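You operate a simulated robot arm through the tools that you are given. There is no shell and no other tool.

Carry out the task below with a simulated two-armed robot. There is one attempt and no reset: what you move stays moved.

TASK
Set an insert in the foot bracket and lay the bracket on the rubber square.
Fine: slide the yellow nest in, squeeze the setter lever once, fingers clear of the nose, and slide the nest out again; no dents. Where these are worked on the way, their far stop is far enough and under half their travel is too little: yellow nest.

It is judged by the outcome, as a careful person would: the job done as asked, and still so three seconds after it is handed in. It fails if anything else is knocked over, pushed out of place, dropped, spilled or broken.

THE ROBOT
Two 7-joint arms with fingered hands on one trunk that stands fixed in place. Base frame: the origin is at the foot of the trunk, x ahead of it, y to its left, z up; the work surface is at about z = 0.85. Readings come in m, rad, newtons and seconds.
The left shoulder is at [0.02, 0.208, 1.398], the right one opposite. Each reaches about 1.152 m from its shoulder. Payload 5 kg a hand.
The TCP of each hand is the grasp point between the finger pads, 0.048 m short of the fingertips. In the tool frame z runs along the fingers and y along their closing line. The gripper opens to 0.16 m; its body begins 0.056 m behind the TCP. The gripper is a hand of 4 fingers: y runs from the thumb to the fingers, the wrist lies at [-0.026, -0.142, -0.252] in the tool frame, and closing takes about 1.5 s.
Orientation is that of the tool frame in the base frame, as a unit quaternion [x, y, z, w]. With the fingers straight down and the wrist toward the robot, the tool's x, y and z point along [0, 1, 0], [1, 0, 0] and [0, 0, -1] of the base frame.

THE INTERFACE
- The arms move only by the tool apply_moves. It takes "left_plan", "right_plan" or both (then of equal length, played together; a hand with none holds still); each is a list of rows, each a list of 3 entries, a list of its own where there are three numbers: the shift along the base's x, y, z in mm, then the turn, a rotation vector about the base's x, y, z in rad, then the opening in per cent of the stroke, from 0 (shut) to 100 (fully open). In form: [[[tx, ty, tz], [ax, ay, az], gripper], ...]. A call has 1 to 20 rows; each row is the pose to reach, as a shift and turn from the pose commanded when the call began. A row lasts 0.2 s, in which the tool goes at most 0.05 m and 0.15 rad; a call with a longer step from one row to the next is refused whole, and so is a gripper value outside its range. A pose out of reach is approached as far as the arm can. The call stops where the force on the tool passes 50 N (or 10 N more than at its start, if that is more) or the arm is blocked; 0.2 s more then pass. The fingers move at their own pace (about 0.108 m/s each) and stop on an object; they squeeze with about 31 N. The grip force told is the motor's: it shows also when the fingers shut on nothing. Time passes only in rows, and 0.2 s behind the last, so rows that repeat a pose let the fingers close. It gives the time, the measured TCP pose, the force on the tool (base axes), the opening and the grip force at its end, in the units of the frame above (readings bear some noise), with the torque about the TCP (base axes, N m) and any sound that the robot's microphone picked up.
- Cameras (640 x 400 px; columns grow to the right, rows downward): "scene" is now at [0.0927, 0.0397, 1.588]; the picture's right is [0.42, -0.91, -0.00], its down [-0.46, -0.21, -0.86] and it looks along [0.79, 0.36, -0.50] (base axes); focal length 333 px, centre (320, 200). "left" rides on the left gripper at [-0.087, -0.133, -0.189] in its tool frame; the picture's right is [-0.83, -0.26, 0.49], its down [0.51, -0.71, 0.49] and it looks along [0.22, 0.66, 0.72] (tool axes); focal length 238 px, centre (320, 200). "right" rides on the right gripper at [0.087, -0.133, -0.189] in its tool frame; the picture's right is [-0.83, 0.26, -0.49], its down [-0.51, -0.71, 0.49] and it looks along [-0.22, 0.66, 0.72] (tool axes); focal length 238 px, centre (320, 200). There is no depth. A picture from a camera that has moved, and an enlarged one, comes with that camera's place and axes in the base frame and with its lens. The place of the scene camera against the robot may be out by one fixed shift of up to 0.012 m in any direction.
- grab_frame(camera): a new picture of that camera. No time passes.
- lift_body(by): moves the trunk up (or, below 0, down) by that many m; the arms and the scene camera ride with it, the base frame stays. It gives what a move gives, with no picture.
- preshape(shape, hand): the hand has 4 fingers and takes this shape, open, in about a second: jaw (thumb against the fingers, like two jaws); tri (thumb and two fingers); tip (a fingertip pinch); poke (one finger out to press); point (the index stretched); flat (the hand flat); cup (the hand cupped); fist (a fist). The gripper value then closes the fingers along that shape, each until it touches; the sizes above hold for jaw. It gives what a move gives, with no picture.
- head_to(pan, tilt): turns the head with the scene camera to pan (to the left, within 1.501 rad either way) and tilt (down, from -0.506 to 1.204), counted from straight ahead of the robot. It gives what a move gives.
- enlarge(camera, box): a new picture of the part [left, top, right, bottom] of that camera's present view, enlarged. No time passes.
- job_done(): hands the job in; it is judged then, once.

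Nothing tells you positions but the pictures and the camera data. Unless the task says otherwise, let go and move clear before handing in.

The tools are called after "Request:" as name(argument=value, ...) on one line, values as JSON. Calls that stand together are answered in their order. apply_moves: Moves the arms, as the interface text tells. Its arguments: {"type":"object","properties":{"left_plan":{"type":"array"},"right_plan":{"type":"array"}},"required":[]} The other tools are called the same way: lift_body (by) moves the trunk up or down; preshape (shape, hand) gives the hand a shape; head_to (pan, tilt) turns the head that bears the scene camera; grab_frame (camera) takes a picture; enlarge (camera, box) takes an enlarged picture of a part of a camera's view; job_done () hands the job in.

At the start:

```text
time_s: 0.0
left_ee_pos: [0.5081, 0.4685, 1.3172]
left_tcp_rot: [0.707, 0.707, 0.0, 0.0]
left_ft_force: [-0.4, -0.6, -0.3]
left_ft_torque: [-0.02, -0.01, -0.04]
left_gripper_width: 0.1594
left_grasp_force: 0.0
left_shape: jaw
right_ee_pos: [0.7411, -0.0329, 1.3128]
right_tcp_rot: [0.708, 0.706, 0.0, 0.0]
right_ft_force: [-0.3, 0.0, 0.0]
right_ft_torque: [0.0, 0.02, 0.0]
right_gripper_width: 0.1596
right_grasp_force: 0.0
right_shape: jaw
trunk travel left (down, up): [-0.4, 0.29]
head pan, tilt (commanded): [0.429, 0.529]
```

scene: 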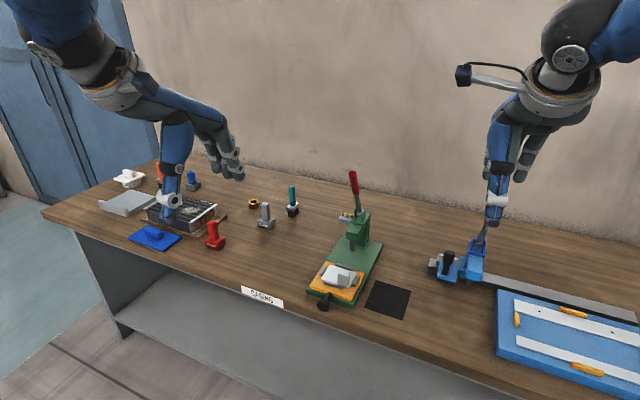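
right: 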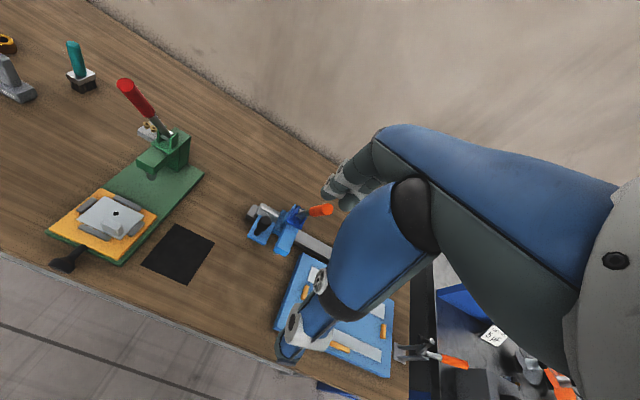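
left: 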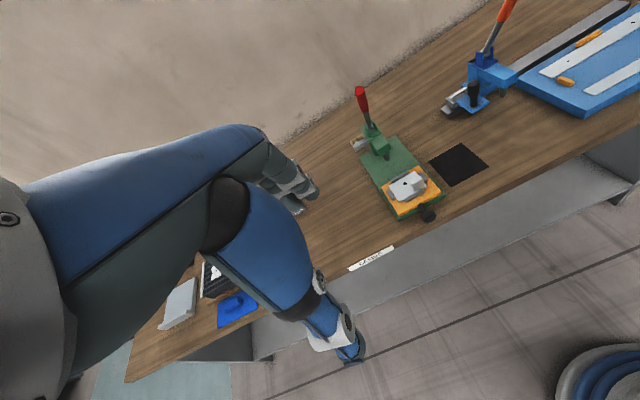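

I see a green setter press with a red lever, a yellow nest holding a grey bracket at its front with a black knob, and a black rubber square to its right. I'll look closer before moving.

Request:
enlarge(camera="scene", box=[280, 160, 440, 330])

Request:
enlarge(camera="right", box=[30, 60, 240, 290])

Request:
enlarge(camera="left", box=[320, 70, 500, 260])

```text
2.35 times, centred on (360, 245) of scene
camera zoom: at [0.0927, 0.0397, 1.588], right [0.42, -0.91, 0.0], down [-0.46, -0.21, -0.86], along [0.79, 0.36, -0.5], focal length 784 px, centre (226, 94)
```

zoom: 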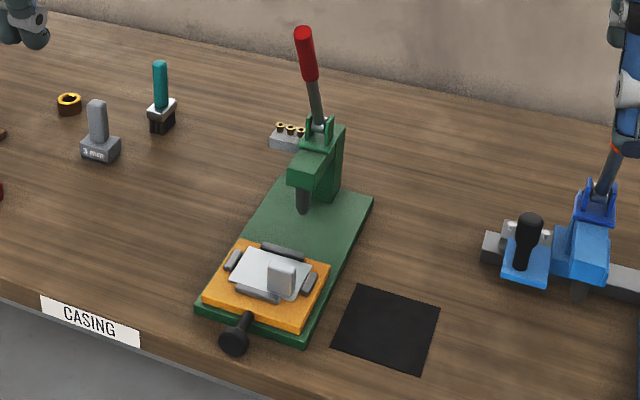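

```text
1.74 times, centred on (135, 175) of right
camera zoom: at [0.6075, 0.0546, 1.4995], right [0.26, -0.83, 0.49], down [-0.71, -0.51, -0.49], along [0.66, -0.22, -0.72], focal length 414 px, centre (642, 244)
```

zoom: 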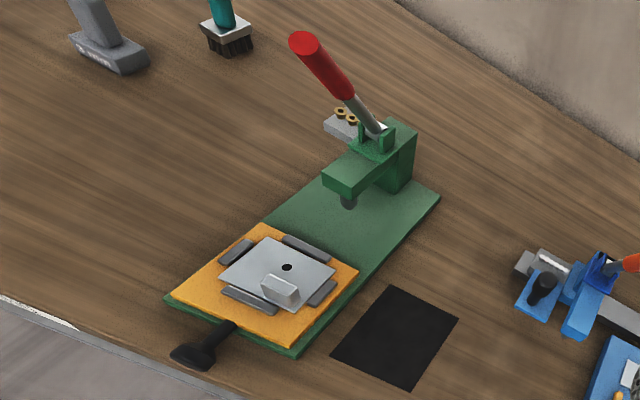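

```text
2.11 times, centred on (410, 165) of left
camera zoom: at [0.3752, 0.3825, 1.5052], right [-0.26, -0.83, -0.49], down [-0.71, 0.51, -0.49], along [0.66, 0.22, -0.72], focal length 502 px, centre (130, 274)
```

zoom: 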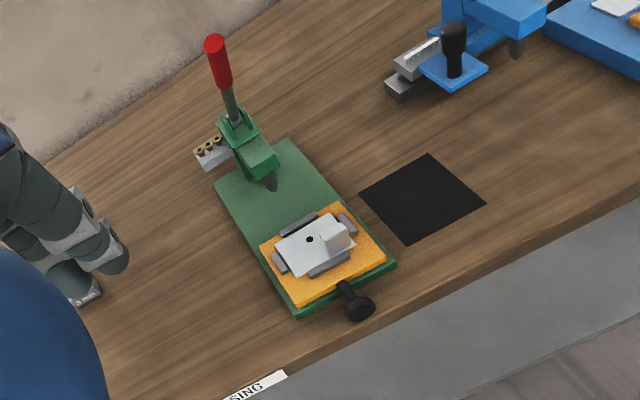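

The nest lies at about x 0.82, y 0.30, with the knob at about (0.69, 0.30, 0.88). The lever tip is at about (0.88, 0.30, 1.195) and the rubber square is centred near (0.81, 0.146). I'll bring the left hand nearer for a better look before touching anything.

Request:
apply_moves(left_plan=[[[24, -8, -33], [0, 0, 0], 100], [[48, -16, -66], [0, 0, 0], 100], [[72, -24, -99], [0, 0, 0], 100], [[96, -32, -132], [0, 0, 0], 100], [[120, -40, -165], [0, 0, 0], 100], [[142, -48, -197], [0, 0, 0], 100], [[142, -48, -197], [0, 0, 0], 100]])

Request:
grab_frame(camera="left")

Request:
grab_frame(camera="scene")

```text
time_s: 1.6
left_ee_pos: [0.6481, 0.4192, 1.1215]
left_tcp_rot: [0.707, 0.707, -0.001, -0.001]
left_ft_force: [-0.3, -1.2, 1.1]
left_ft_torque: [0.04, -0.03, 0.03]
left_gripper_width: 0.1598
left_grasp_force: 0.1
left_shape: jaw
right_ee_pos: [0.7396, -0.0339, 1.314]
right_tcp_rot: [0.707, 0.707, 0.0, 0.0]
right_ft_force: [-1.4, 0.0, 0.9]
right_ft_torque: [0.03, -0.05, -0.02]
right_gripper_width: 0.1597
right_grasp_force: 0.0
right_shape: jaw
trunk travel left (down, up): [-0.4, 0.29]
head pan, tilt (commanded): [0.429, 0.529]
```

```text
taken
camera left: at [0.5156, 0.333, 1.3094], right [-0.26, -0.83, -0.49], down [-0.71, 0.51, -0.49], along [0.66, 0.22, -0.72], focal length 238 px, centre (320, 200)
```

left: 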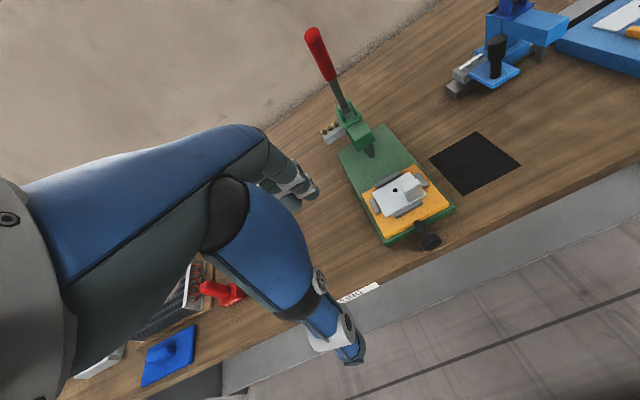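

```text
taken
camera scene: at [0.0914, 0.0391, 1.5881], right [0.42, -0.91, 0.0], down [-0.46, -0.21, -0.86], along [0.79, 0.36, -0.5], focal length 333 px, centre (320, 200)
```

scene: 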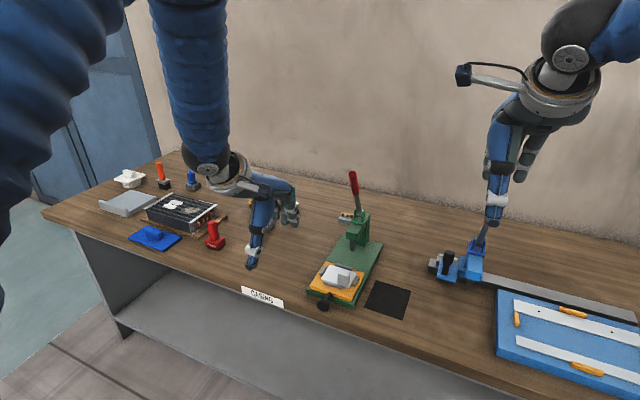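

The left hand hangs left of the press with a clear view of the nest. I'll enlarge that view to read the bracket, knob and nose.

Request:
enlarge(camera="left", box=[330, 130, 470, 260])

Request:
enlarge(camera="left", box=[290, 10, 410, 170])

Request:
enlarge(camera="scene", box=[300, 160, 420, 320])

Request:
enlarge(camera="right", box=[40, 110, 240, 290])

```text
3.08 times, centred on (400, 195) of left
camera zoom: at [0.5156, 0.333, 1.3094], right [-0.26, -0.83, -0.49], down [-0.71, 0.51, -0.49], along [0.66, 0.22, -0.72], focal length 733 px, centre (74, 215)
```

zoom: 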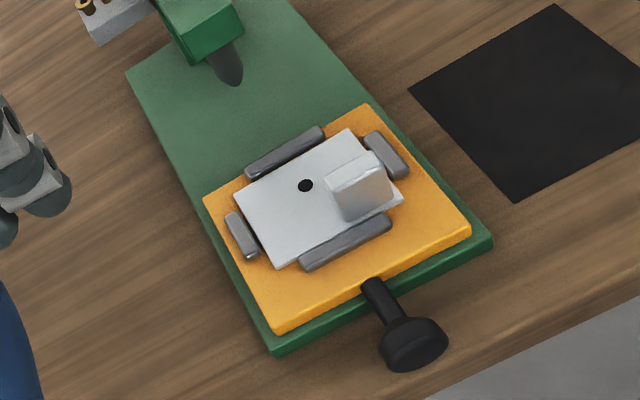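

```text
2.50 times, centred on (350, 90) of left
camera zoom: at [0.5156, 0.333, 1.3094], right [-0.26, -0.83, -0.49], down [-0.71, 0.51, -0.49], along [0.66, 0.22, -0.72], focal length 596 px, centre (245, 475)
```

zoom: 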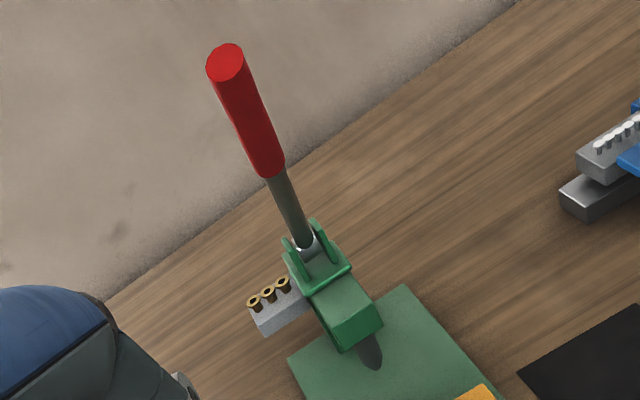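

```text
2.50 times, centred on (360, 240) of scene
camera zoom: at [0.0914, 0.0391, 1.5881], right [0.42, -0.91, 0.0], down [-0.46, -0.21, -0.86], along [0.79, 0.36, -0.5], focal length 833 px, centre (220, 100)
```

zoom: 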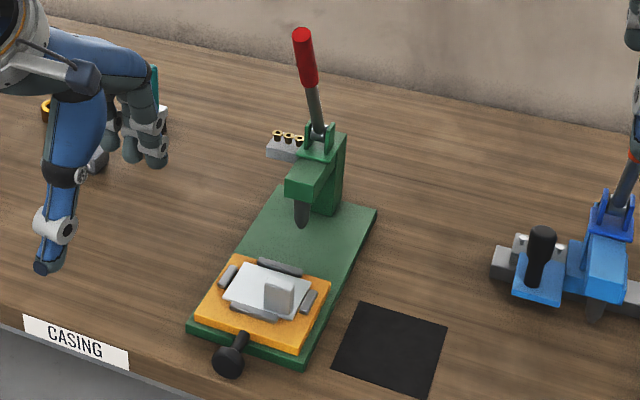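

```text
2.22 times, centred on (140, 200) of right
camera zoom: at [0.6063, 0.054, 1.5002], right [0.26, -0.83, 0.49], down [-0.71, -0.51, -0.49], along [0.66, -0.22, -0.72], focal length 530 px, centre (720, 200)
```

zoom: 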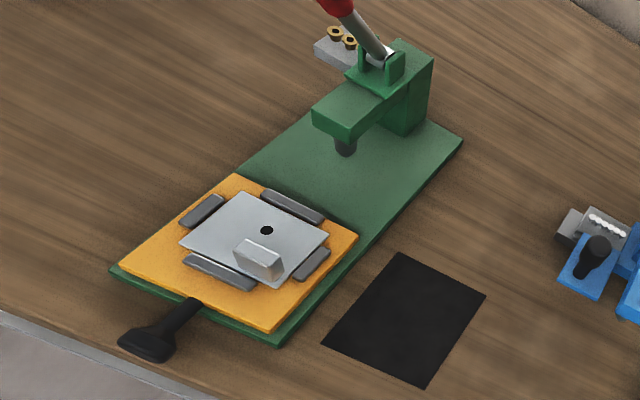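

The bracket plate spans about x 0.776–0.84, y 0.256–0.348, and its upright tab stands at its near-right edge. The knob head is about 37 mm wide, centred near (0.69, 0.30, 0.87). I'll turn the left hand 90° so that it closes along y, and bring it above the knob.

Request:
apply_moves(left_plan=[[[4, -10, -6], [0, 0, -0.143], 70], [[8, -20, -12], [0, 0, -0.286], 70], [[12, -30, -18], [0, 0, -0.429], 70], [[16, -42, -24], [0, 0, -0.572], 70], [[20, -54, -30], [0, 0, -0.715], 70], [[24, -66, -36], [0, 0, -0.858], 70], [[28, -78, -42], [0, 0, -1.0], 70], [[32, -90, -48], [0, 0, -1.143], 70], [[36, -102, -56], [0, 0, -1.286], 70], [[40, -112, -64], [0, 0, -1.429], 70], [[42, -118, -72], [0, 0, -1.571], 70], [[42, -118, -72], [0, 0, -1.571], 70]])

Request:
grab_frame(camera="left")

Request:
enlarge(camera="scene", box=[240, 150, 440, 350])

Request:
grab_frame(camera="right")

```text
time_s: 4.2
left_ee_pos: [0.6919, 0.3027, 1.0483]
left_tcp_rot: [1.0, -0.001, 0.0, 0.0]
left_ft_force: [0.5, 0.1, -0.3]
left_ft_torque: [0.0, -0.02, 0.0]
left_gripper_width: 0.1124
left_grasp_force: 0.0
left_shape: jaw
right_ee_pos: [0.7399, -0.0327, 1.313]
right_tcp_rot: [0.707, 0.707, 0.0, 0.0]
right_ft_force: [-0.8, 0.0, 0.2]
right_ft_torque: [-0.05, -0.01, -0.01]
right_gripper_width: 0.1597
right_grasp_force: 0.0
right_shape: jaw
trunk travel left (down, up): [-0.4, 0.29]
head pan, tilt (commanded): [0.429, 0.529]
```

```text
taken
camera left: at [0.6046, 0.4364, 1.2363], right [-0.83, 0.26, -0.49], down [0.51, 0.71, -0.49], along [0.22, -0.66, -0.72], focal length 238 px, centre (320, 200)
```

left: 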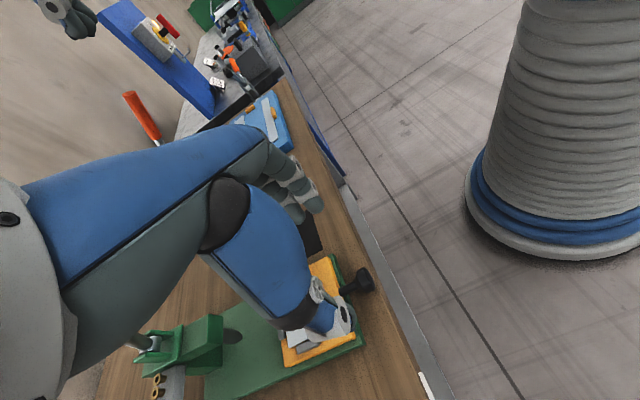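

```text
2.00 times, centred on (340, 250) of scene
camera zoom: at [0.0922, 0.0398, 1.588], right [0.42, -0.91, 0.0], down [-0.46, -0.21, -0.86], along [0.79, 0.36, -0.5], focal length 666 px, centre (280, 100)
```

zoom: 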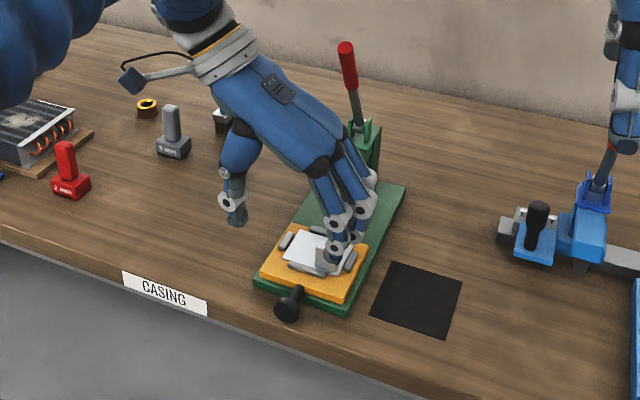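

```text
taken
camera right: at [0.607, 0.0548, 1.4998], right [0.26, -0.83, 0.49], down [-0.71, -0.51, -0.49], along [0.66, -0.22, -0.72], focal length 238 px, centre (320, 200)
```

right: 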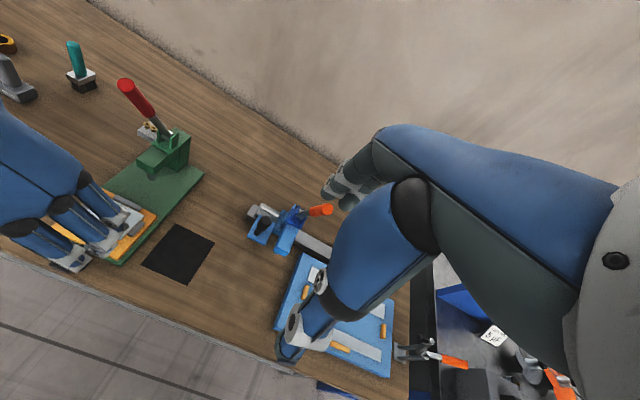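

The hand is now above the knob with the thumb on the left and three fingers on the right. I'll zoom in to see how the fingers spread over the nest.

Request:
enlarge(camera="right", box=[0, 130, 220, 290])

Request:
enlarge(camera="left", box=[190, 130, 430, 390])

```text
2.50 times, centred on (110, 210) of right
camera zoom: at [0.607, 0.0548, 1.4998], right [0.26, -0.83, 0.49], down [-0.71, -0.51, -0.49], along [0.66, -0.22, -0.72], focal length 596 px, centre (845, 175)
```

zoom: 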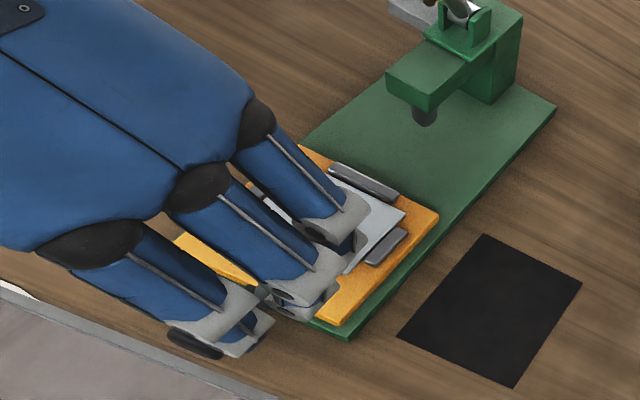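

```text
1.54 times, centred on (310, 260) of left
camera zoom: at [0.6046, 0.4364, 1.2363], right [-0.83, 0.26, -0.49], down [0.51, 0.71, -0.49], along [0.22, -0.66, -0.72], focal length 367 px, centre (335, 108)
```

zoom: 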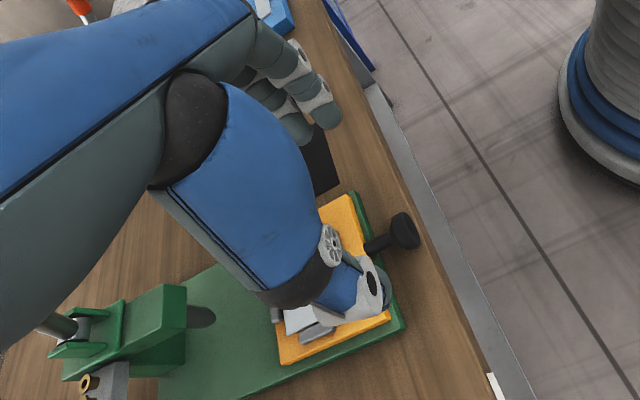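

In the jaw shape the three fingers spread about 0.1 m along x, so one would land on the nest. I'll try the fingertip-pinch shape while the hand is still high and see its layout.

Request:
preshape(hand="left", shape="tip")

Request:
enlarge(camera="right", box=[0, 130, 220, 290])

Request:
enlarge(camera="left", box=[190, 130, 430, 390])

Request:
enlarge(camera="scene", box=[240, 150, 440, 350])

```text
time_s: 5.1
left_ee_pos: [0.692, 0.3037, 1.0479]
left_tcp_rot: [1.0, 0.001, 0.0, 0.001]
left_ft_force: [-0.1, -0.5, -0.3]
left_ft_torque: [-0.01, 0.02, 0.03]
left_gripper_width: 0.1599
left_grasp_force: 0.2
left_shape: tip
right_ee_pos: [0.7406, -0.0329, 1.3128]
right_tcp_rot: [0.707, 0.707, 0.0, 0.0]
right_ft_force: [-0.2, 0.2, -0.4]
right_ft_torque: [0.01, -0.01, 0.01]
right_gripper_width: 0.1596
right_grasp_force: 0.1
right_shape: jaw
trunk travel left (down, up): [-0.4, 0.29]
head pan, tilt (commanded): [0.429, 0.529]
```

```text
2.50 times, centred on (110, 210) of right
camera zoom: at [0.6077, 0.0546, 1.4994], right [0.26, -0.83, 0.49], down [-0.71, -0.51, -0.49], along [0.66, -0.22, -0.72], focal length 596 px, centre (845, 175)
```

zoom: 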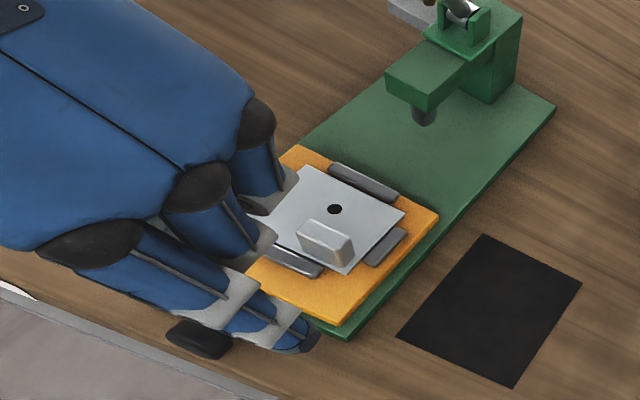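

```text
1.54 times, centred on (310, 260) of left
camera zoom: at [0.6049, 0.4362, 1.236], right [-0.83, 0.26, -0.49], down [0.51, 0.71, -0.49], along [0.22, -0.66, -0.72], focal length 367 px, centre (335, 108)
```

zoom: 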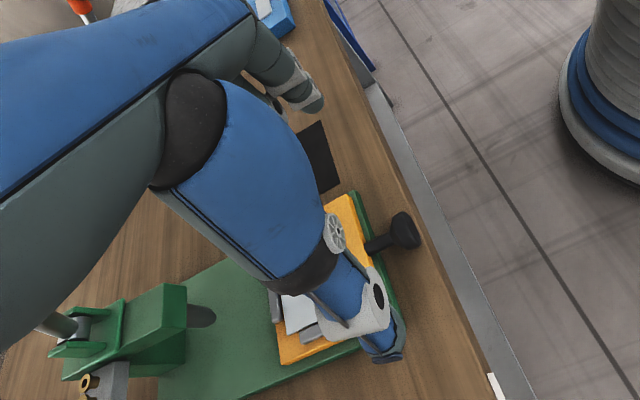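

```text
2.00 times, centred on (340, 250) of scene
camera zoom: at [0.0929, 0.0397, 1.588], right [0.42, -0.91, 0.0], down [-0.46, -0.21, -0.86], along [0.78, 0.36, -0.5], focal length 666 px, centre (280, 100)
```

zoom: 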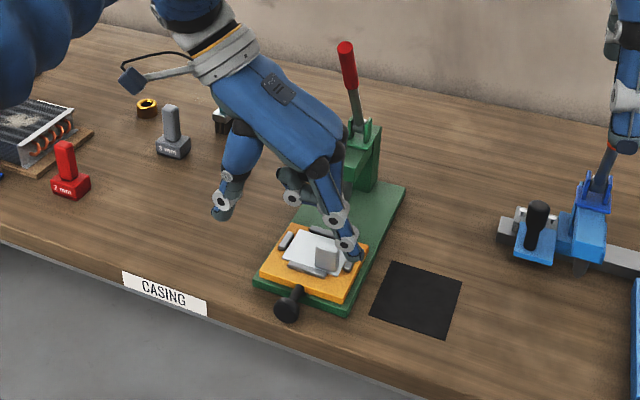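

In the pinch shape the index finger and thumb stay out while the other two fold up, which suits the knob. I'll close partly to see where the tips meet.

Request:
apply_moves(left_plan=[[[0, 0, 0], [0, 0, 0], 40], [[0, 0, 0], [0, 0, 0], 40], [[0, 0, 0], [0, 0, 0], 40], [[0, 0, 0], [0, 0, 0], 40], [[0, 0, 0], [0, 0, 0], 40]])

Request:
enlarge(camera="right", box=[0, 130, 220, 290])

Request:
enlarge(camera="left", box=[190, 130, 430, 390])

Request:
enlarge(camera="scene", box=[280, 210, 400, 330])

```text
time_s: 6.3
left_ee_pos: [0.6932, 0.3031, 1.0478]
left_tcp_rot: [1.0, 0.0, 0.0, 0.0]
left_ft_force: [-0.1, -0.1, 0.9]
left_ft_torque: [-0.02, 0.0, 0.0]
left_gripper_width: 0.065
left_grasp_force: 0.0
left_shape: tip
right_ee_pos: [0.7405, -0.0327, 1.3128]
right_tcp_rot: [0.708, 0.707, 0.0, 0.0]
right_ft_force: [0.0, 0.1, 0.3]
right_ft_torque: [0.01, 0.01, -0.01]
right_gripper_width: 0.1597
right_grasp_force: 0.1
right_shape: jaw
trunk travel left (down, up): [-0.4, 0.29]
head pan, tilt (commanded): [0.429, 0.529]
```

```text
2.50 times, centred on (110, 210) of right
camera zoom: at [0.6077, 0.0546, 1.4994], right [0.26, -0.83, 0.49], down [-0.71, -0.51, -0.49], along [0.66, -0.22, -0.72], focal length 596 px, centre (845, 175)
```

zoom: 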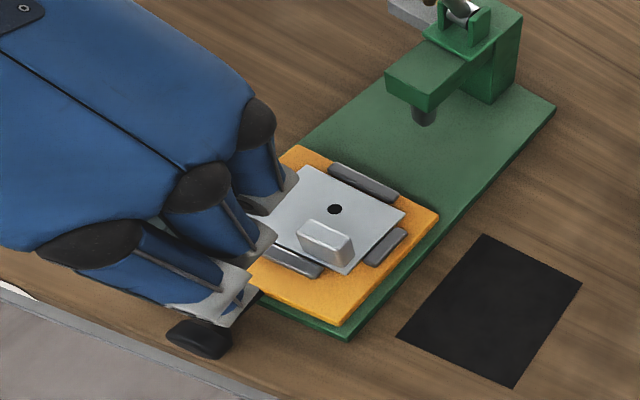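

```text
1.54 times, centred on (310, 260) of left
camera zoom: at [0.6049, 0.4361, 1.236], right [-0.83, 0.26, -0.49], down [0.51, 0.71, -0.49], along [0.22, -0.66, -0.72], focal length 367 px, centre (335, 108)
```

zoom: 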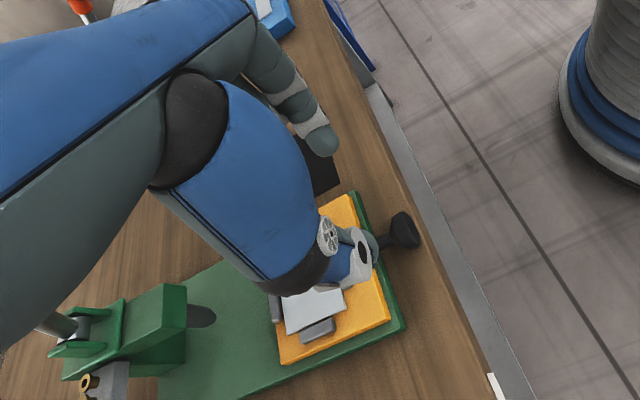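

```text
3.33 times, centred on (340, 270) of scene
camera zoom: at [0.0929, 0.0397, 1.588], right [0.42, -0.91, 0.0], down [-0.46, -0.21, -0.86], along [0.78, 0.36, -0.5], focal length 1110 px, centre (253, -33)
```

zoom: 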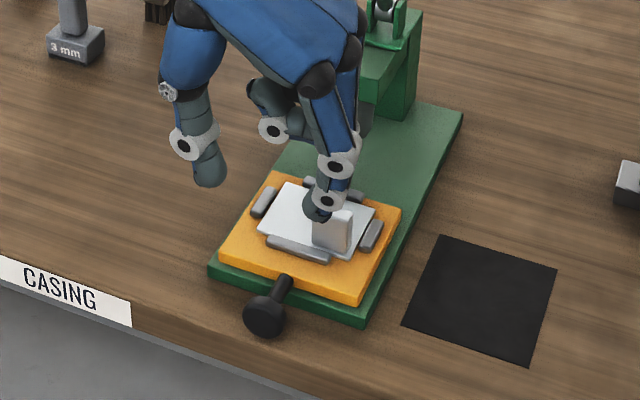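

The pinch sits on x ≈ 0.69, centred on y ≈ 0.305, in line with the knob. I'll lower in steps, with the fingers either side of the knob.

Request:
apply_moves(left_plan=[[[-1, -1, -30], [0, 0, 0], 45], [[-1, -1, -60], [0, 0, 0], 45], [[-1, -1, -90], [0, 0, 0], 45], [[-1, -1, -113], [0, 0, 0], 45], [[-1, -1, -113], [0, 0, 0], 45]])

Request:
enlarge(camera="right", box=[0, 180, 160, 300])

Request:
enlarge(camera="left", box=[230, 150, 430, 350])

Request:
enlarge(camera="scene", box=[280, 230, 380, 330])

```text
time_s: 7.5
left_ee_pos: [0.6928, 0.3002, 0.9366]
left_tcp_rot: [1.0, -0.001, 0.0, 0.0]
left_ft_force: [-0.9, -0.6, -0.3]
left_ft_torque: [0.05, -0.01, 0.02]
left_gripper_width: 0.0717
left_grasp_force: 0.0
left_shape: tip
right_ee_pos: [0.7404, -0.0328, 1.3121]
right_tcp_rot: [0.707, 0.707, 0.001, 0.0]
right_ft_force: [0.0, -0.5, -0.7]
right_ft_torque: [0.05, -0.04, -0.01]
right_gripper_width: 0.1596
right_grasp_force: 0.1
right_shape: jaw
trunk travel left (down, up): [-0.4, 0.29]
head pan, tilt (commanded): [0.429, 0.529]
```

```text
3.33 times, centred on (80, 240) of right
camera zoom: at [0.6071, 0.0543, 1.4997], right [0.26, -0.83, 0.49], down [-0.71, -0.51, -0.49], along [0.66, -0.22, -0.72], focal length 794 px, centre (1120, 67)
```

zoom: 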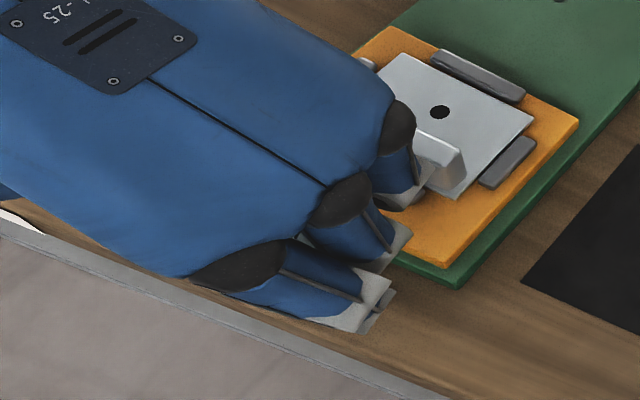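

```text
2.00 times, centred on (330, 250) of left
camera zoom: at [0.6058, 0.4329, 1.1239], right [-0.83, 0.26, -0.49], down [0.51, 0.71, -0.49], along [0.22, -0.66, -0.72], focal length 477 px, centre (300, 100)
```

zoom: 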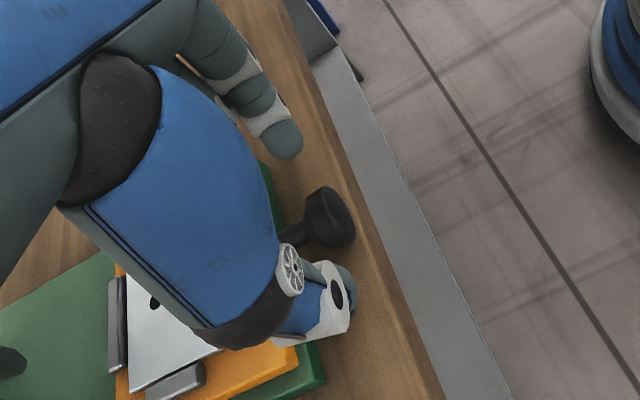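

```text
4.00 times, centred on (330, 280) of scene
camera zoom: at [0.0923, 0.0393, 1.5881], right [0.42, -0.91, 0.0], down [-0.46, -0.21, -0.86], along [0.79, 0.36, -0.5], focal length 1332 px, centre (280, -120)
```

zoom: 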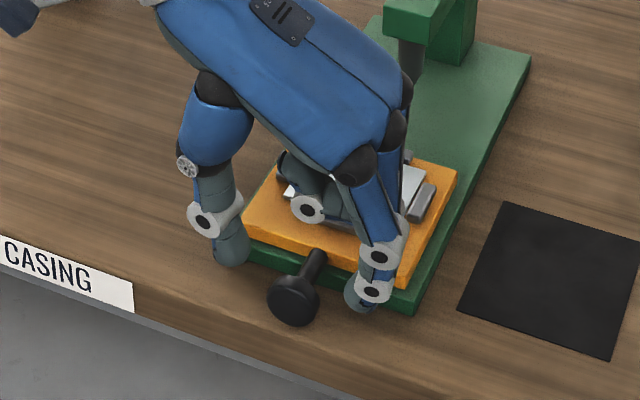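

In this orientation the folded fingers hang close over the bracket's tab, so going lower could knock it. I'll back up and turn the hand half a turn, so the folded fingers are on the robot's side of the knob, clear of the nest.

Request:
apply_moves(left_plan=[[[0, 0, 35], [0, 0, 0], 45], [[0, 0, 70], [0, 0, 0], 45], [[0, 0, 105], [0, 0, 0], 45], [[-4, 0, 115], [0, 0, 0.143], 45], [[-8, 0, 115], [0, 0, 0.286], 45], [[-12, 0, 115], [0, 0, 0.429], 45], [[-16, 0, 115], [0, 0, 0.572], 45], [[-20, 0, 115], [0, 0, 0.715], 45], [[-20, 0, 115], [0, 0, 0.858], 45], [[-20, 0, 115], [0, 0, 1.0], 45], [[-20, 0, 115], [0, 0, 1.143], 45], [[-20, 0, 115], [0, 0, 1.286], 45], [[-20, 0, 115], [0, 0, 1.429], 45], [[-20, 0, 115], [0, 0, 1.571], 45], [[-20, 0, 115], [0, 0, 1.571], 45]])

```text
time_s: 10.7
left_ee_pos: [0.6719, 0.3035, 1.0491]
left_tcp_rot: [0.706, 0.708, -0.001, -0.001]
left_ft_force: [-0.2, -0.4, -0.7]
left_ft_torque: [0.02, -0.01, -0.01]
left_gripper_width: 0.0718
left_grasp_force: 0.1
left_shape: tip
right_ee_pos: [0.7423, -0.032, 1.3133]
right_tcp_rot: [0.707, 0.707, 0.0, 0.001]
right_ft_force: [-0.3, 0.9, 0.1]
right_ft_torque: [0.03, -0.01, -0.03]
right_gripper_width: 0.1596
right_grasp_force: 0.1
right_shape: jaw
trunk travel left (down, up): [-0.4, 0.29]
head pan, tilt (commanded): [0.429, 0.529]
```

The hand is back in its starting yaw at a safe height. I'll continue turning the other way by a quarter turn.

Request:
apply_moves(left_plan=[[[0, 0, 0], [0, 0, 0.143], 45], [[0, 0, 0], [0, 0, 0.286], 45], [[0, 0, 0], [0, 0, 0.429], 45], [[0, 0, 0], [0, 0, 0.572], 45], [[0, 0, 0], [0, 0, 0.715], 45], [[0, 0, 0], [0, 0, 0.858], 45], [[0, 0, 0], [0, 0, 1.0], 45], [[0, 0, 0], [0, 0, 1.143], 45], [[0, 0, 0], [0, 0, 1.286], 45], [[0, 0, 0], [0, 0, 1.429], 45], [[0, 0, 0], [0, 0, 1.571], 45], [[0, 0, 0], [0, 0, 1.571], 45]])

Request:
grab_frame(camera="scene")

Request:
grab_frame(camera="right")

Request:
grab_frame(camera="left")

```text
time_s: 13.3
left_ee_pos: [0.6708, 0.3025, 1.051]
left_tcp_rot: [-0.002, 1.0, -0.001, 0.0]
left_ft_force: [-0.3, 0.0, 0.2]
left_ft_torque: [0.01, -0.01, -0.01]
left_gripper_width: 0.0717
left_grasp_force: 0.0
left_shape: tip
right_ee_pos: [0.7407, -0.0323, 1.3138]
right_tcp_rot: [0.707, 0.707, 0.0, -0.001]
right_ft_force: [-0.5, 0.2, 0.9]
right_ft_torque: [0.01, 0.0, 0.01]
right_gripper_width: 0.1595
right_grasp_force: 0.1
right_shape: jaw
trunk travel left (down, up): [-0.4, 0.29]
head pan, tilt (commanded): [0.429, 0.529]
```

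```text
taken
camera scene: at [0.0924, 0.0394, 1.588], right [0.42, -0.91, 0.0], down [-0.46, -0.21, -0.86], along [0.79, 0.36, -0.5], focal length 333 px, centre (320, 200)
```

scene: 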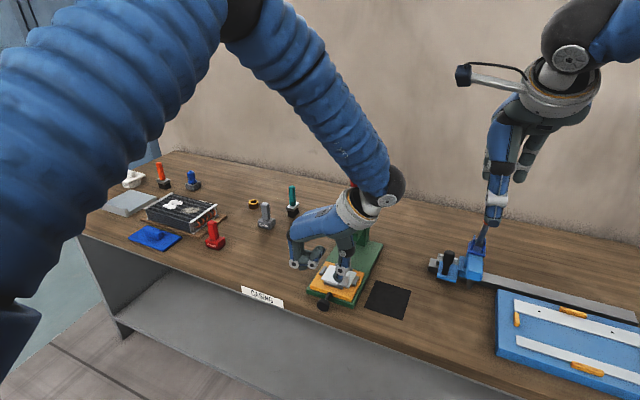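

```text
taken
camera right: at [0.6073, 0.0544, 1.4996], right [0.26, -0.83, 0.49], down [-0.71, -0.51, -0.49], along [0.66, -0.22, -0.72], focal length 238 px, centre (320, 200)
```

right: 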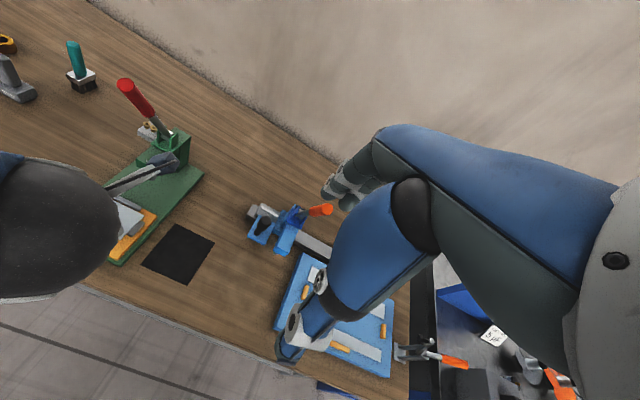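

```text
taken
camera left: at [0.7577, 0.1697, 1.2385], right [0.83, -0.26, -0.49], down [-0.5, -0.71, -0.49], along [-0.22, 0.66, -0.72], focal length 238 px, centre (320, 200)
```

left: 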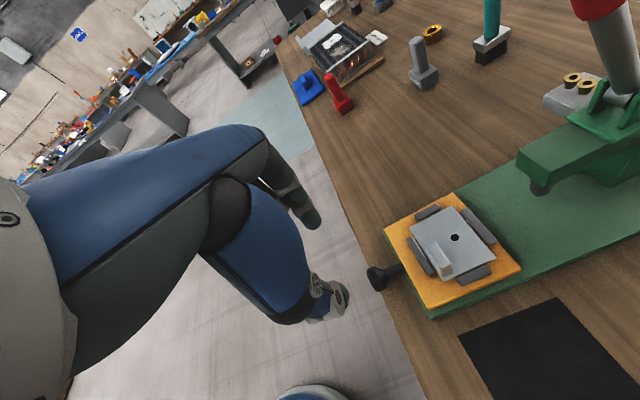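

This orientation gives a clear view and keeps the folded fingers over the floor side. I'll zoom in to fix the knob's place against the fingers.

Request:
enlarge(camera="left", box=[260, 170, 460, 340])

Request:
enlarge(camera="scene", box=[270, 190, 410, 330])

Request:
enlarge(camera="left", box=[480, 0, 640, 220])

```text
2.35 times, centred on (360, 255) of left
camera zoom: at [0.7577, 0.1697, 1.2385], right [0.83, -0.26, -0.49], down [-0.5, -0.71, -0.49], along [-0.22, 0.66, -0.72], focal length 561 px, centre (226, 71)
```

zoom: 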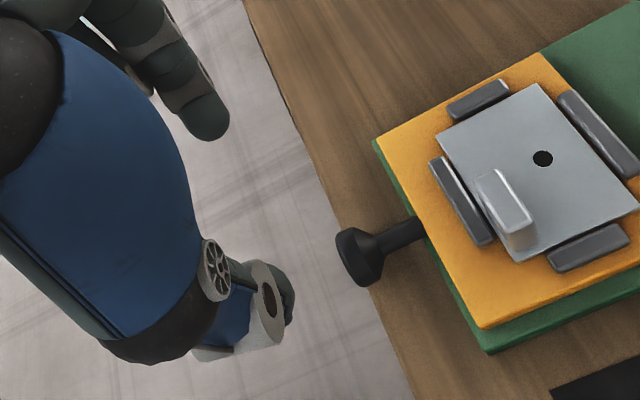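

```text
2.86 times, centred on (340, 260) of scene
camera zoom: at [0.0924, 0.0394, 1.588], right [0.42, -0.91, 0.0], down [-0.46, -0.21, -0.86], along [0.79, 0.36, -0.5], focal length 952 px, centre (263, 29)
```

zoom: 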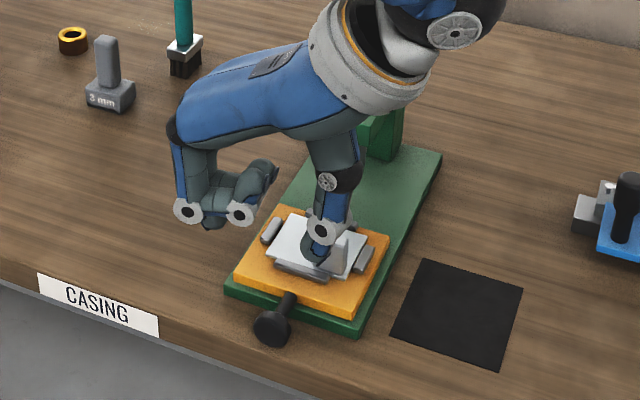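

```text
1.82 times, centred on (560, 110) of left
camera zoom: at [0.7577, 0.1697, 1.2385], right [0.83, -0.26, -0.49], down [-0.5, -0.71, -0.49], along [-0.22, 0.66, -0.72], focal length 433 px, centre (-116, 364)
```

zoom: 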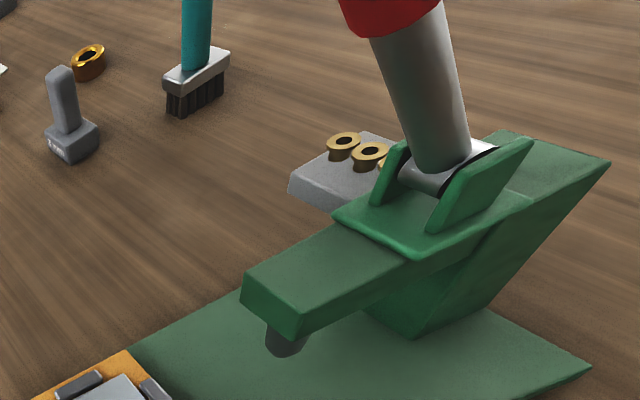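

The knob head is confirmed at about (0.689, 0.303). I'll descend over it to z ≈ 0.93 and check.

Request:
apply_moves(left_plan=[[[18, 0, -30], [0, 0, 0], 50], [[18, 0, -60], [0, 0, 0], 50], [[18, 0, -90], [0, 0, 0], 50], [[18, 0, -120], [0, 0, 0], 50], [[18, 0, -120], [0, 0, 0], 50]])

Request:
enlarge(camera="left", box=[230, 150, 470, 350])

Request:
enlarge(camera="scene", box=[280, 230, 380, 330])

```text
time_s: 14.5
left_ee_pos: [0.6897, 0.3004, 0.9305]
left_tcp_rot: [-0.001, 1.0, 0.0, 0.0]
left_ft_force: [-1.4, -0.9, 0.6]
left_ft_torque: [0.01, -0.05, -0.03]
left_gripper_width: 0.0793
left_grasp_force: 0.1
left_shape: tip
right_ee_pos: [0.7388, -0.0326, 1.3132]
right_tcp_rot: [0.707, 0.707, 0.0, 0.0]
right_ft_force: [-0.4, -0.6, 0.6]
right_ft_torque: [0.03, -0.07, 0.0]
right_gripper_width: 0.1594
right_grasp_force: 0.1
right_shape: jaw
trunk travel left (down, up): [-0.4, 0.29]
head pan, tilt (commanded): [0.429, 0.529]
```

```text
2.00 times, centred on (350, 250) of left
camera zoom: at [0.7749, 0.1684, 1.1184], right [0.84, -0.26, -0.49], down [-0.51, -0.71, -0.49], along [-0.22, 0.66, -0.72], focal length 477 px, centre (260, 100)
```

zoom: 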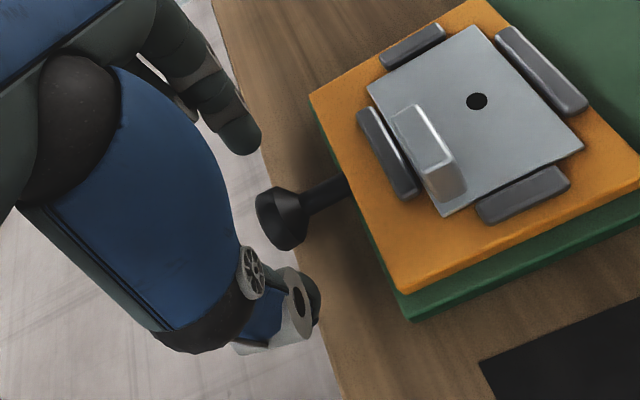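

```text
4.00 times, centred on (330, 280) of scene
camera zoom: at [0.0916, 0.0392, 1.5881], right [0.42, -0.91, 0.0], down [-0.46, -0.21, -0.86], along [0.79, 0.36, -0.5], focal length 1332 px, centre (280, -120)
```

zoom: 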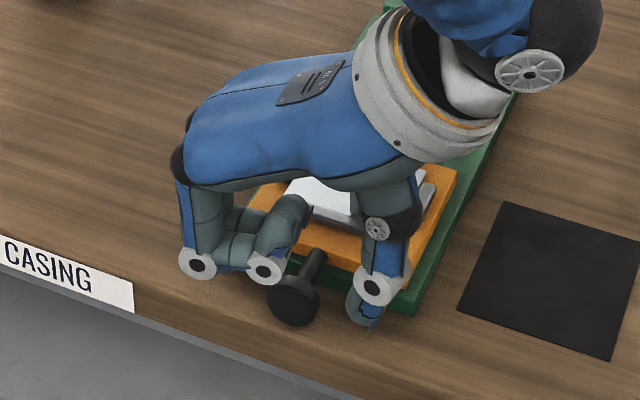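

The thumb and index straddle the knob evenly, and the folded fingers are clear. I'll lower another 16 mm and close on the knob.

Request:
apply_moves(left_plan=[[[0, 2, -8], [0, 0, 0], 50], [[0, 2, -16], [0, 0, 0], 50], [[0, 2, -16], [0, 0, 0], 30], [[0, 2, -16], [0, 0, 0], 15], [[0, 2, -16], [0, 0, 0], 0], [[0, 2, -16], [0, 0, 0], 0], [[0, 2, -16], [0, 0, 0], 0], [[0, 2, -16], [0, 0, 0], 0]])

Request:
enlarge(camera="left", box=[230, 150, 470, 350])

Request:
enlarge(camera="scene", box=[280, 230, 380, 330])

```text
time_s: 16.3
left_ee_pos: [0.6899, 0.3039, 0.9148]
left_tcp_rot: [0.0, 1.0, 0.0, 0.0]
left_ft_force: [0.3, -7.9, 1.7]
left_ft_torque: [-0.36, -0.05, 0.07]
left_gripper_width: 0.026
left_grasp_force: 31.0
left_shape: tip
right_ee_pos: [0.7411, -0.0338, 1.3137]
right_tcp_rot: [0.707, 0.707, 0.0, 0.0]
right_ft_force: [-0.5, -0.7, -0.1]
right_ft_torque: [0.03, 0.02, -0.03]
right_gripper_width: 0.1597
right_grasp_force: 0.1
right_shape: jaw
trunk travel left (down, up): [-0.4, 0.29]
head pan, tilt (commanded): [0.429, 0.529]
```

```text
2.00 times, centred on (350, 250) of left
camera zoom: at [0.7758, 0.1708, 1.1023], right [0.83, -0.26, -0.49], down [-0.51, -0.71, -0.49], along [-0.22, 0.66, -0.72], focal length 477 px, centre (260, 100)
```

zoom: 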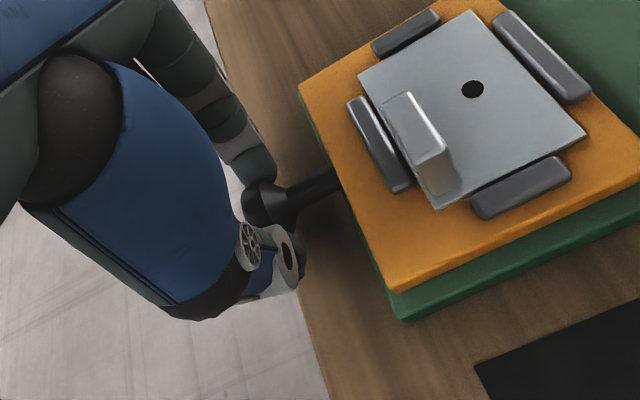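

```text
4.00 times, centred on (330, 280) of scene
camera zoom: at [0.0929, 0.0389, 1.588], right [0.42, -0.91, 0.0], down [-0.46, -0.21, -0.86], along [0.79, 0.36, -0.5], focal length 1332 px, centre (280, -120)
```

zoom: 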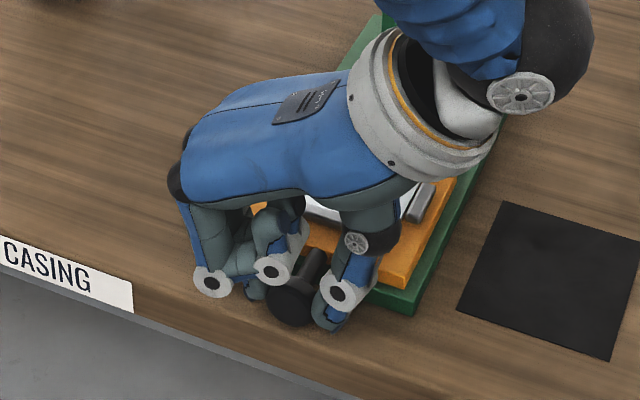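

The pinch holds the knob, with 31 N of grip and a width of 26 mm. I'll slide the nest inward gently and watch the force.

Request:
apply_moves(left_plan=[[[10, 0, 0], [0, 0, 0], 0], [[20, 0, 0], [0, 0, 0], 0], [[30, 0, 0], [0, 0, 0], 0], [[40, 0, 0], [0, 0, 0], 0], [[50, 0, 0], [0, 0, 0], 0], [[60, 0, 0], [0, 0, 0], 0]])

Request:
enlarge(camera="left", box=[230, 50, 570, 350])

Request:
enlarge(camera="scene", box=[280, 210, 400, 330])

```text
time_s: 17.5
left_ee_pos: [0.7248, 0.3029, 0.9133]
left_tcp_rot: [-0.003, 1.0, 0.003, -0.012]
left_ft_force: [-36.9, -5.9, 38.8]
left_ft_torque: [0.11, 1.71, 1.21]
left_gripper_width: 0.0267
left_grasp_force: 30.5
left_shape: tip
right_ee_pos: [0.7389, -0.0343, 1.3131]
right_tcp_rot: [0.707, 0.707, 0.0, -0.001]
right_ft_force: [2.0, -0.5, -1.2]
right_ft_torque: [-0.04, 0.18, 0.03]
right_gripper_width: 0.1595
right_grasp_force: 0.0
right_shape: jaw
trunk travel left (down, up): [-0.4, 0.29]
head pan, tilt (commanded): [0.429, 0.529]
stopped in row 5 (left hand): the force on the tool passed its limit at 60 N (the readings are from after the stop); the commanded pose is now the measured one
```

```text
1.33 times, centred on (400, 200) of left
camera zoom: at [0.816, 0.1694, 1.0986], right [0.82, -0.25, -0.51], down [-0.51, -0.71, -0.48], along [-0.24, 0.66, -0.71], focal length 318 px, centre (213, 200)
```

zoom: 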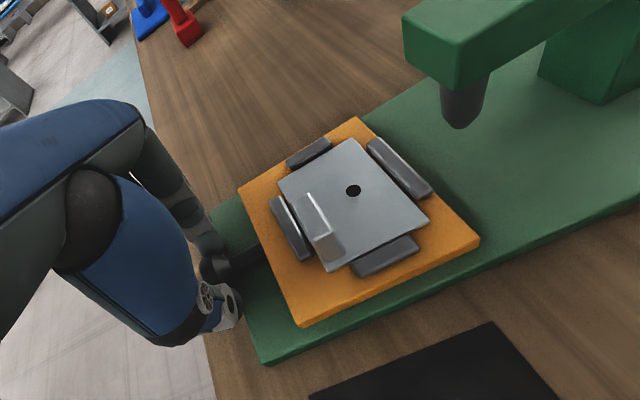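

```text
3.33 times, centred on (340, 270) of scene
camera zoom: at [0.0894, 0.0389, 1.5887], right [0.42, -0.91, 0.0], down [-0.46, -0.21, -0.86], along [0.79, 0.36, -0.5], focal length 1110 px, centre (253, -33)
```

zoom: 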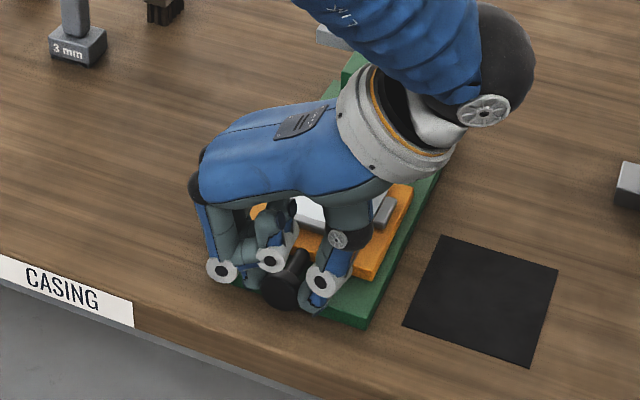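

The fingertips caught the front edge of the green base because they were a few mm too low. I'll back off slightly, let go, rise 9 mm and regrip, then check that the press hasn't shifted.

Request:
apply_moves(left_plan=[[[-3, 0, 1], [0, 0, 0], 0], [[-3, 0, 1], [0, 0, 0], 20], [[-3, 0, 1], [0, 0, 0], 40], [[-3, 0, 2], [0, 0, 0], 40], [[-3, 0, 6], [0, 0, 0], 40], [[-3, 0, 10], [0, 0, 0], 40], [[-3, 0, 10], [0, 0, 0], 40]])

Request:
enlarge(camera="scene", box=[280, 230, 380, 330])

Request:
enlarge(camera="left", box=[230, 50, 570, 350])

Request:
grab_frame(camera="right")

```text
time_s: 19.1
left_ee_pos: [0.7258, 0.3027, 0.9211]
left_tcp_rot: [-0.001, 1.0, 0.0, -0.008]
left_ft_force: [0.6, -0.5, -0.2]
left_ft_torque: [0.0, 0.0, 0.01]
left_gripper_width: 0.0642
left_grasp_force: 0.1
left_shape: tip
right_ee_pos: [0.7411, -0.0332, 1.3123]
right_tcp_rot: [0.707, 0.707, 0.0, -0.001]
right_ft_force: [0.8, 0.3, -0.1]
right_ft_torque: [-0.01, 0.01, 0.0]
right_gripper_width: 0.1598
right_grasp_force: 0.2
right_shape: jaw
trunk travel left (down, up): [-0.4, 0.29]
head pan, tilt (commanded): [0.429, 0.529]
```

```text
4.00 times, centred on (330, 280) of scene
camera zoom: at [0.0932, 0.0398, 1.5879], right [0.42, -0.91, 0.0], down [-0.46, -0.21, -0.86], along [0.78, 0.36, -0.51], focal length 1332 px, centre (280, -120)
```

zoom: 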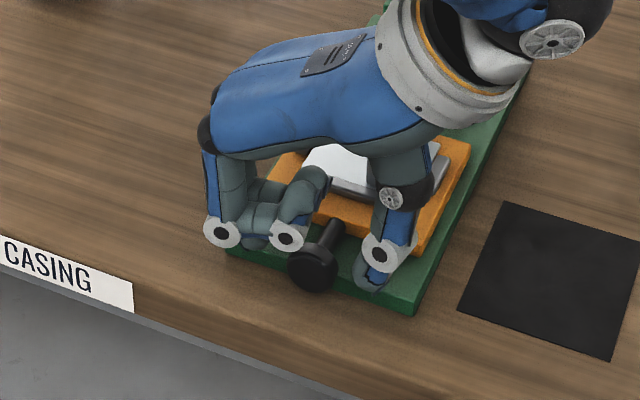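

```text
1.33 times, centred on (400, 200) of left
camera zoom: at [0.8166, 0.1708, 1.1073], right [0.83, -0.26, -0.5], down [-0.51, -0.71, -0.48], along [-0.23, 0.66, -0.72], focal length 318 px, centre (213, 200)
```

zoom: 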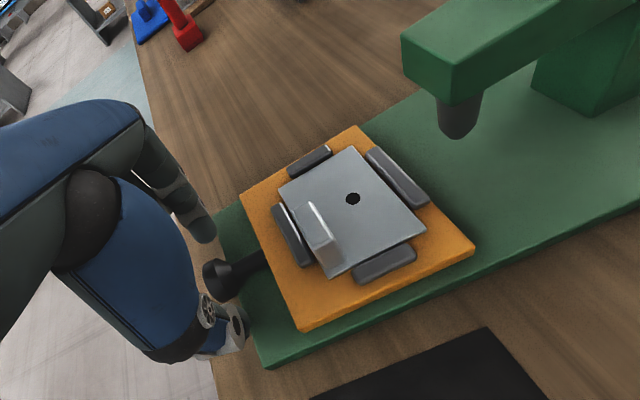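

```text
taken
camera right: at [0.6081, 0.0544, 1.4994], right [0.26, -0.83, 0.49], down [-0.71, -0.51, -0.49], along [0.66, -0.22, -0.72], focal length 238 px, centre (320, 200)
```

right: 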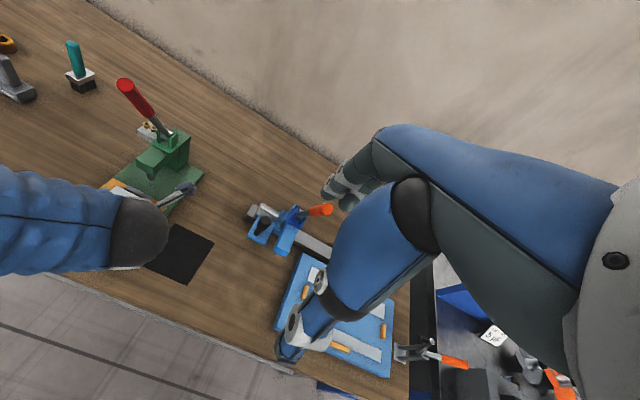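

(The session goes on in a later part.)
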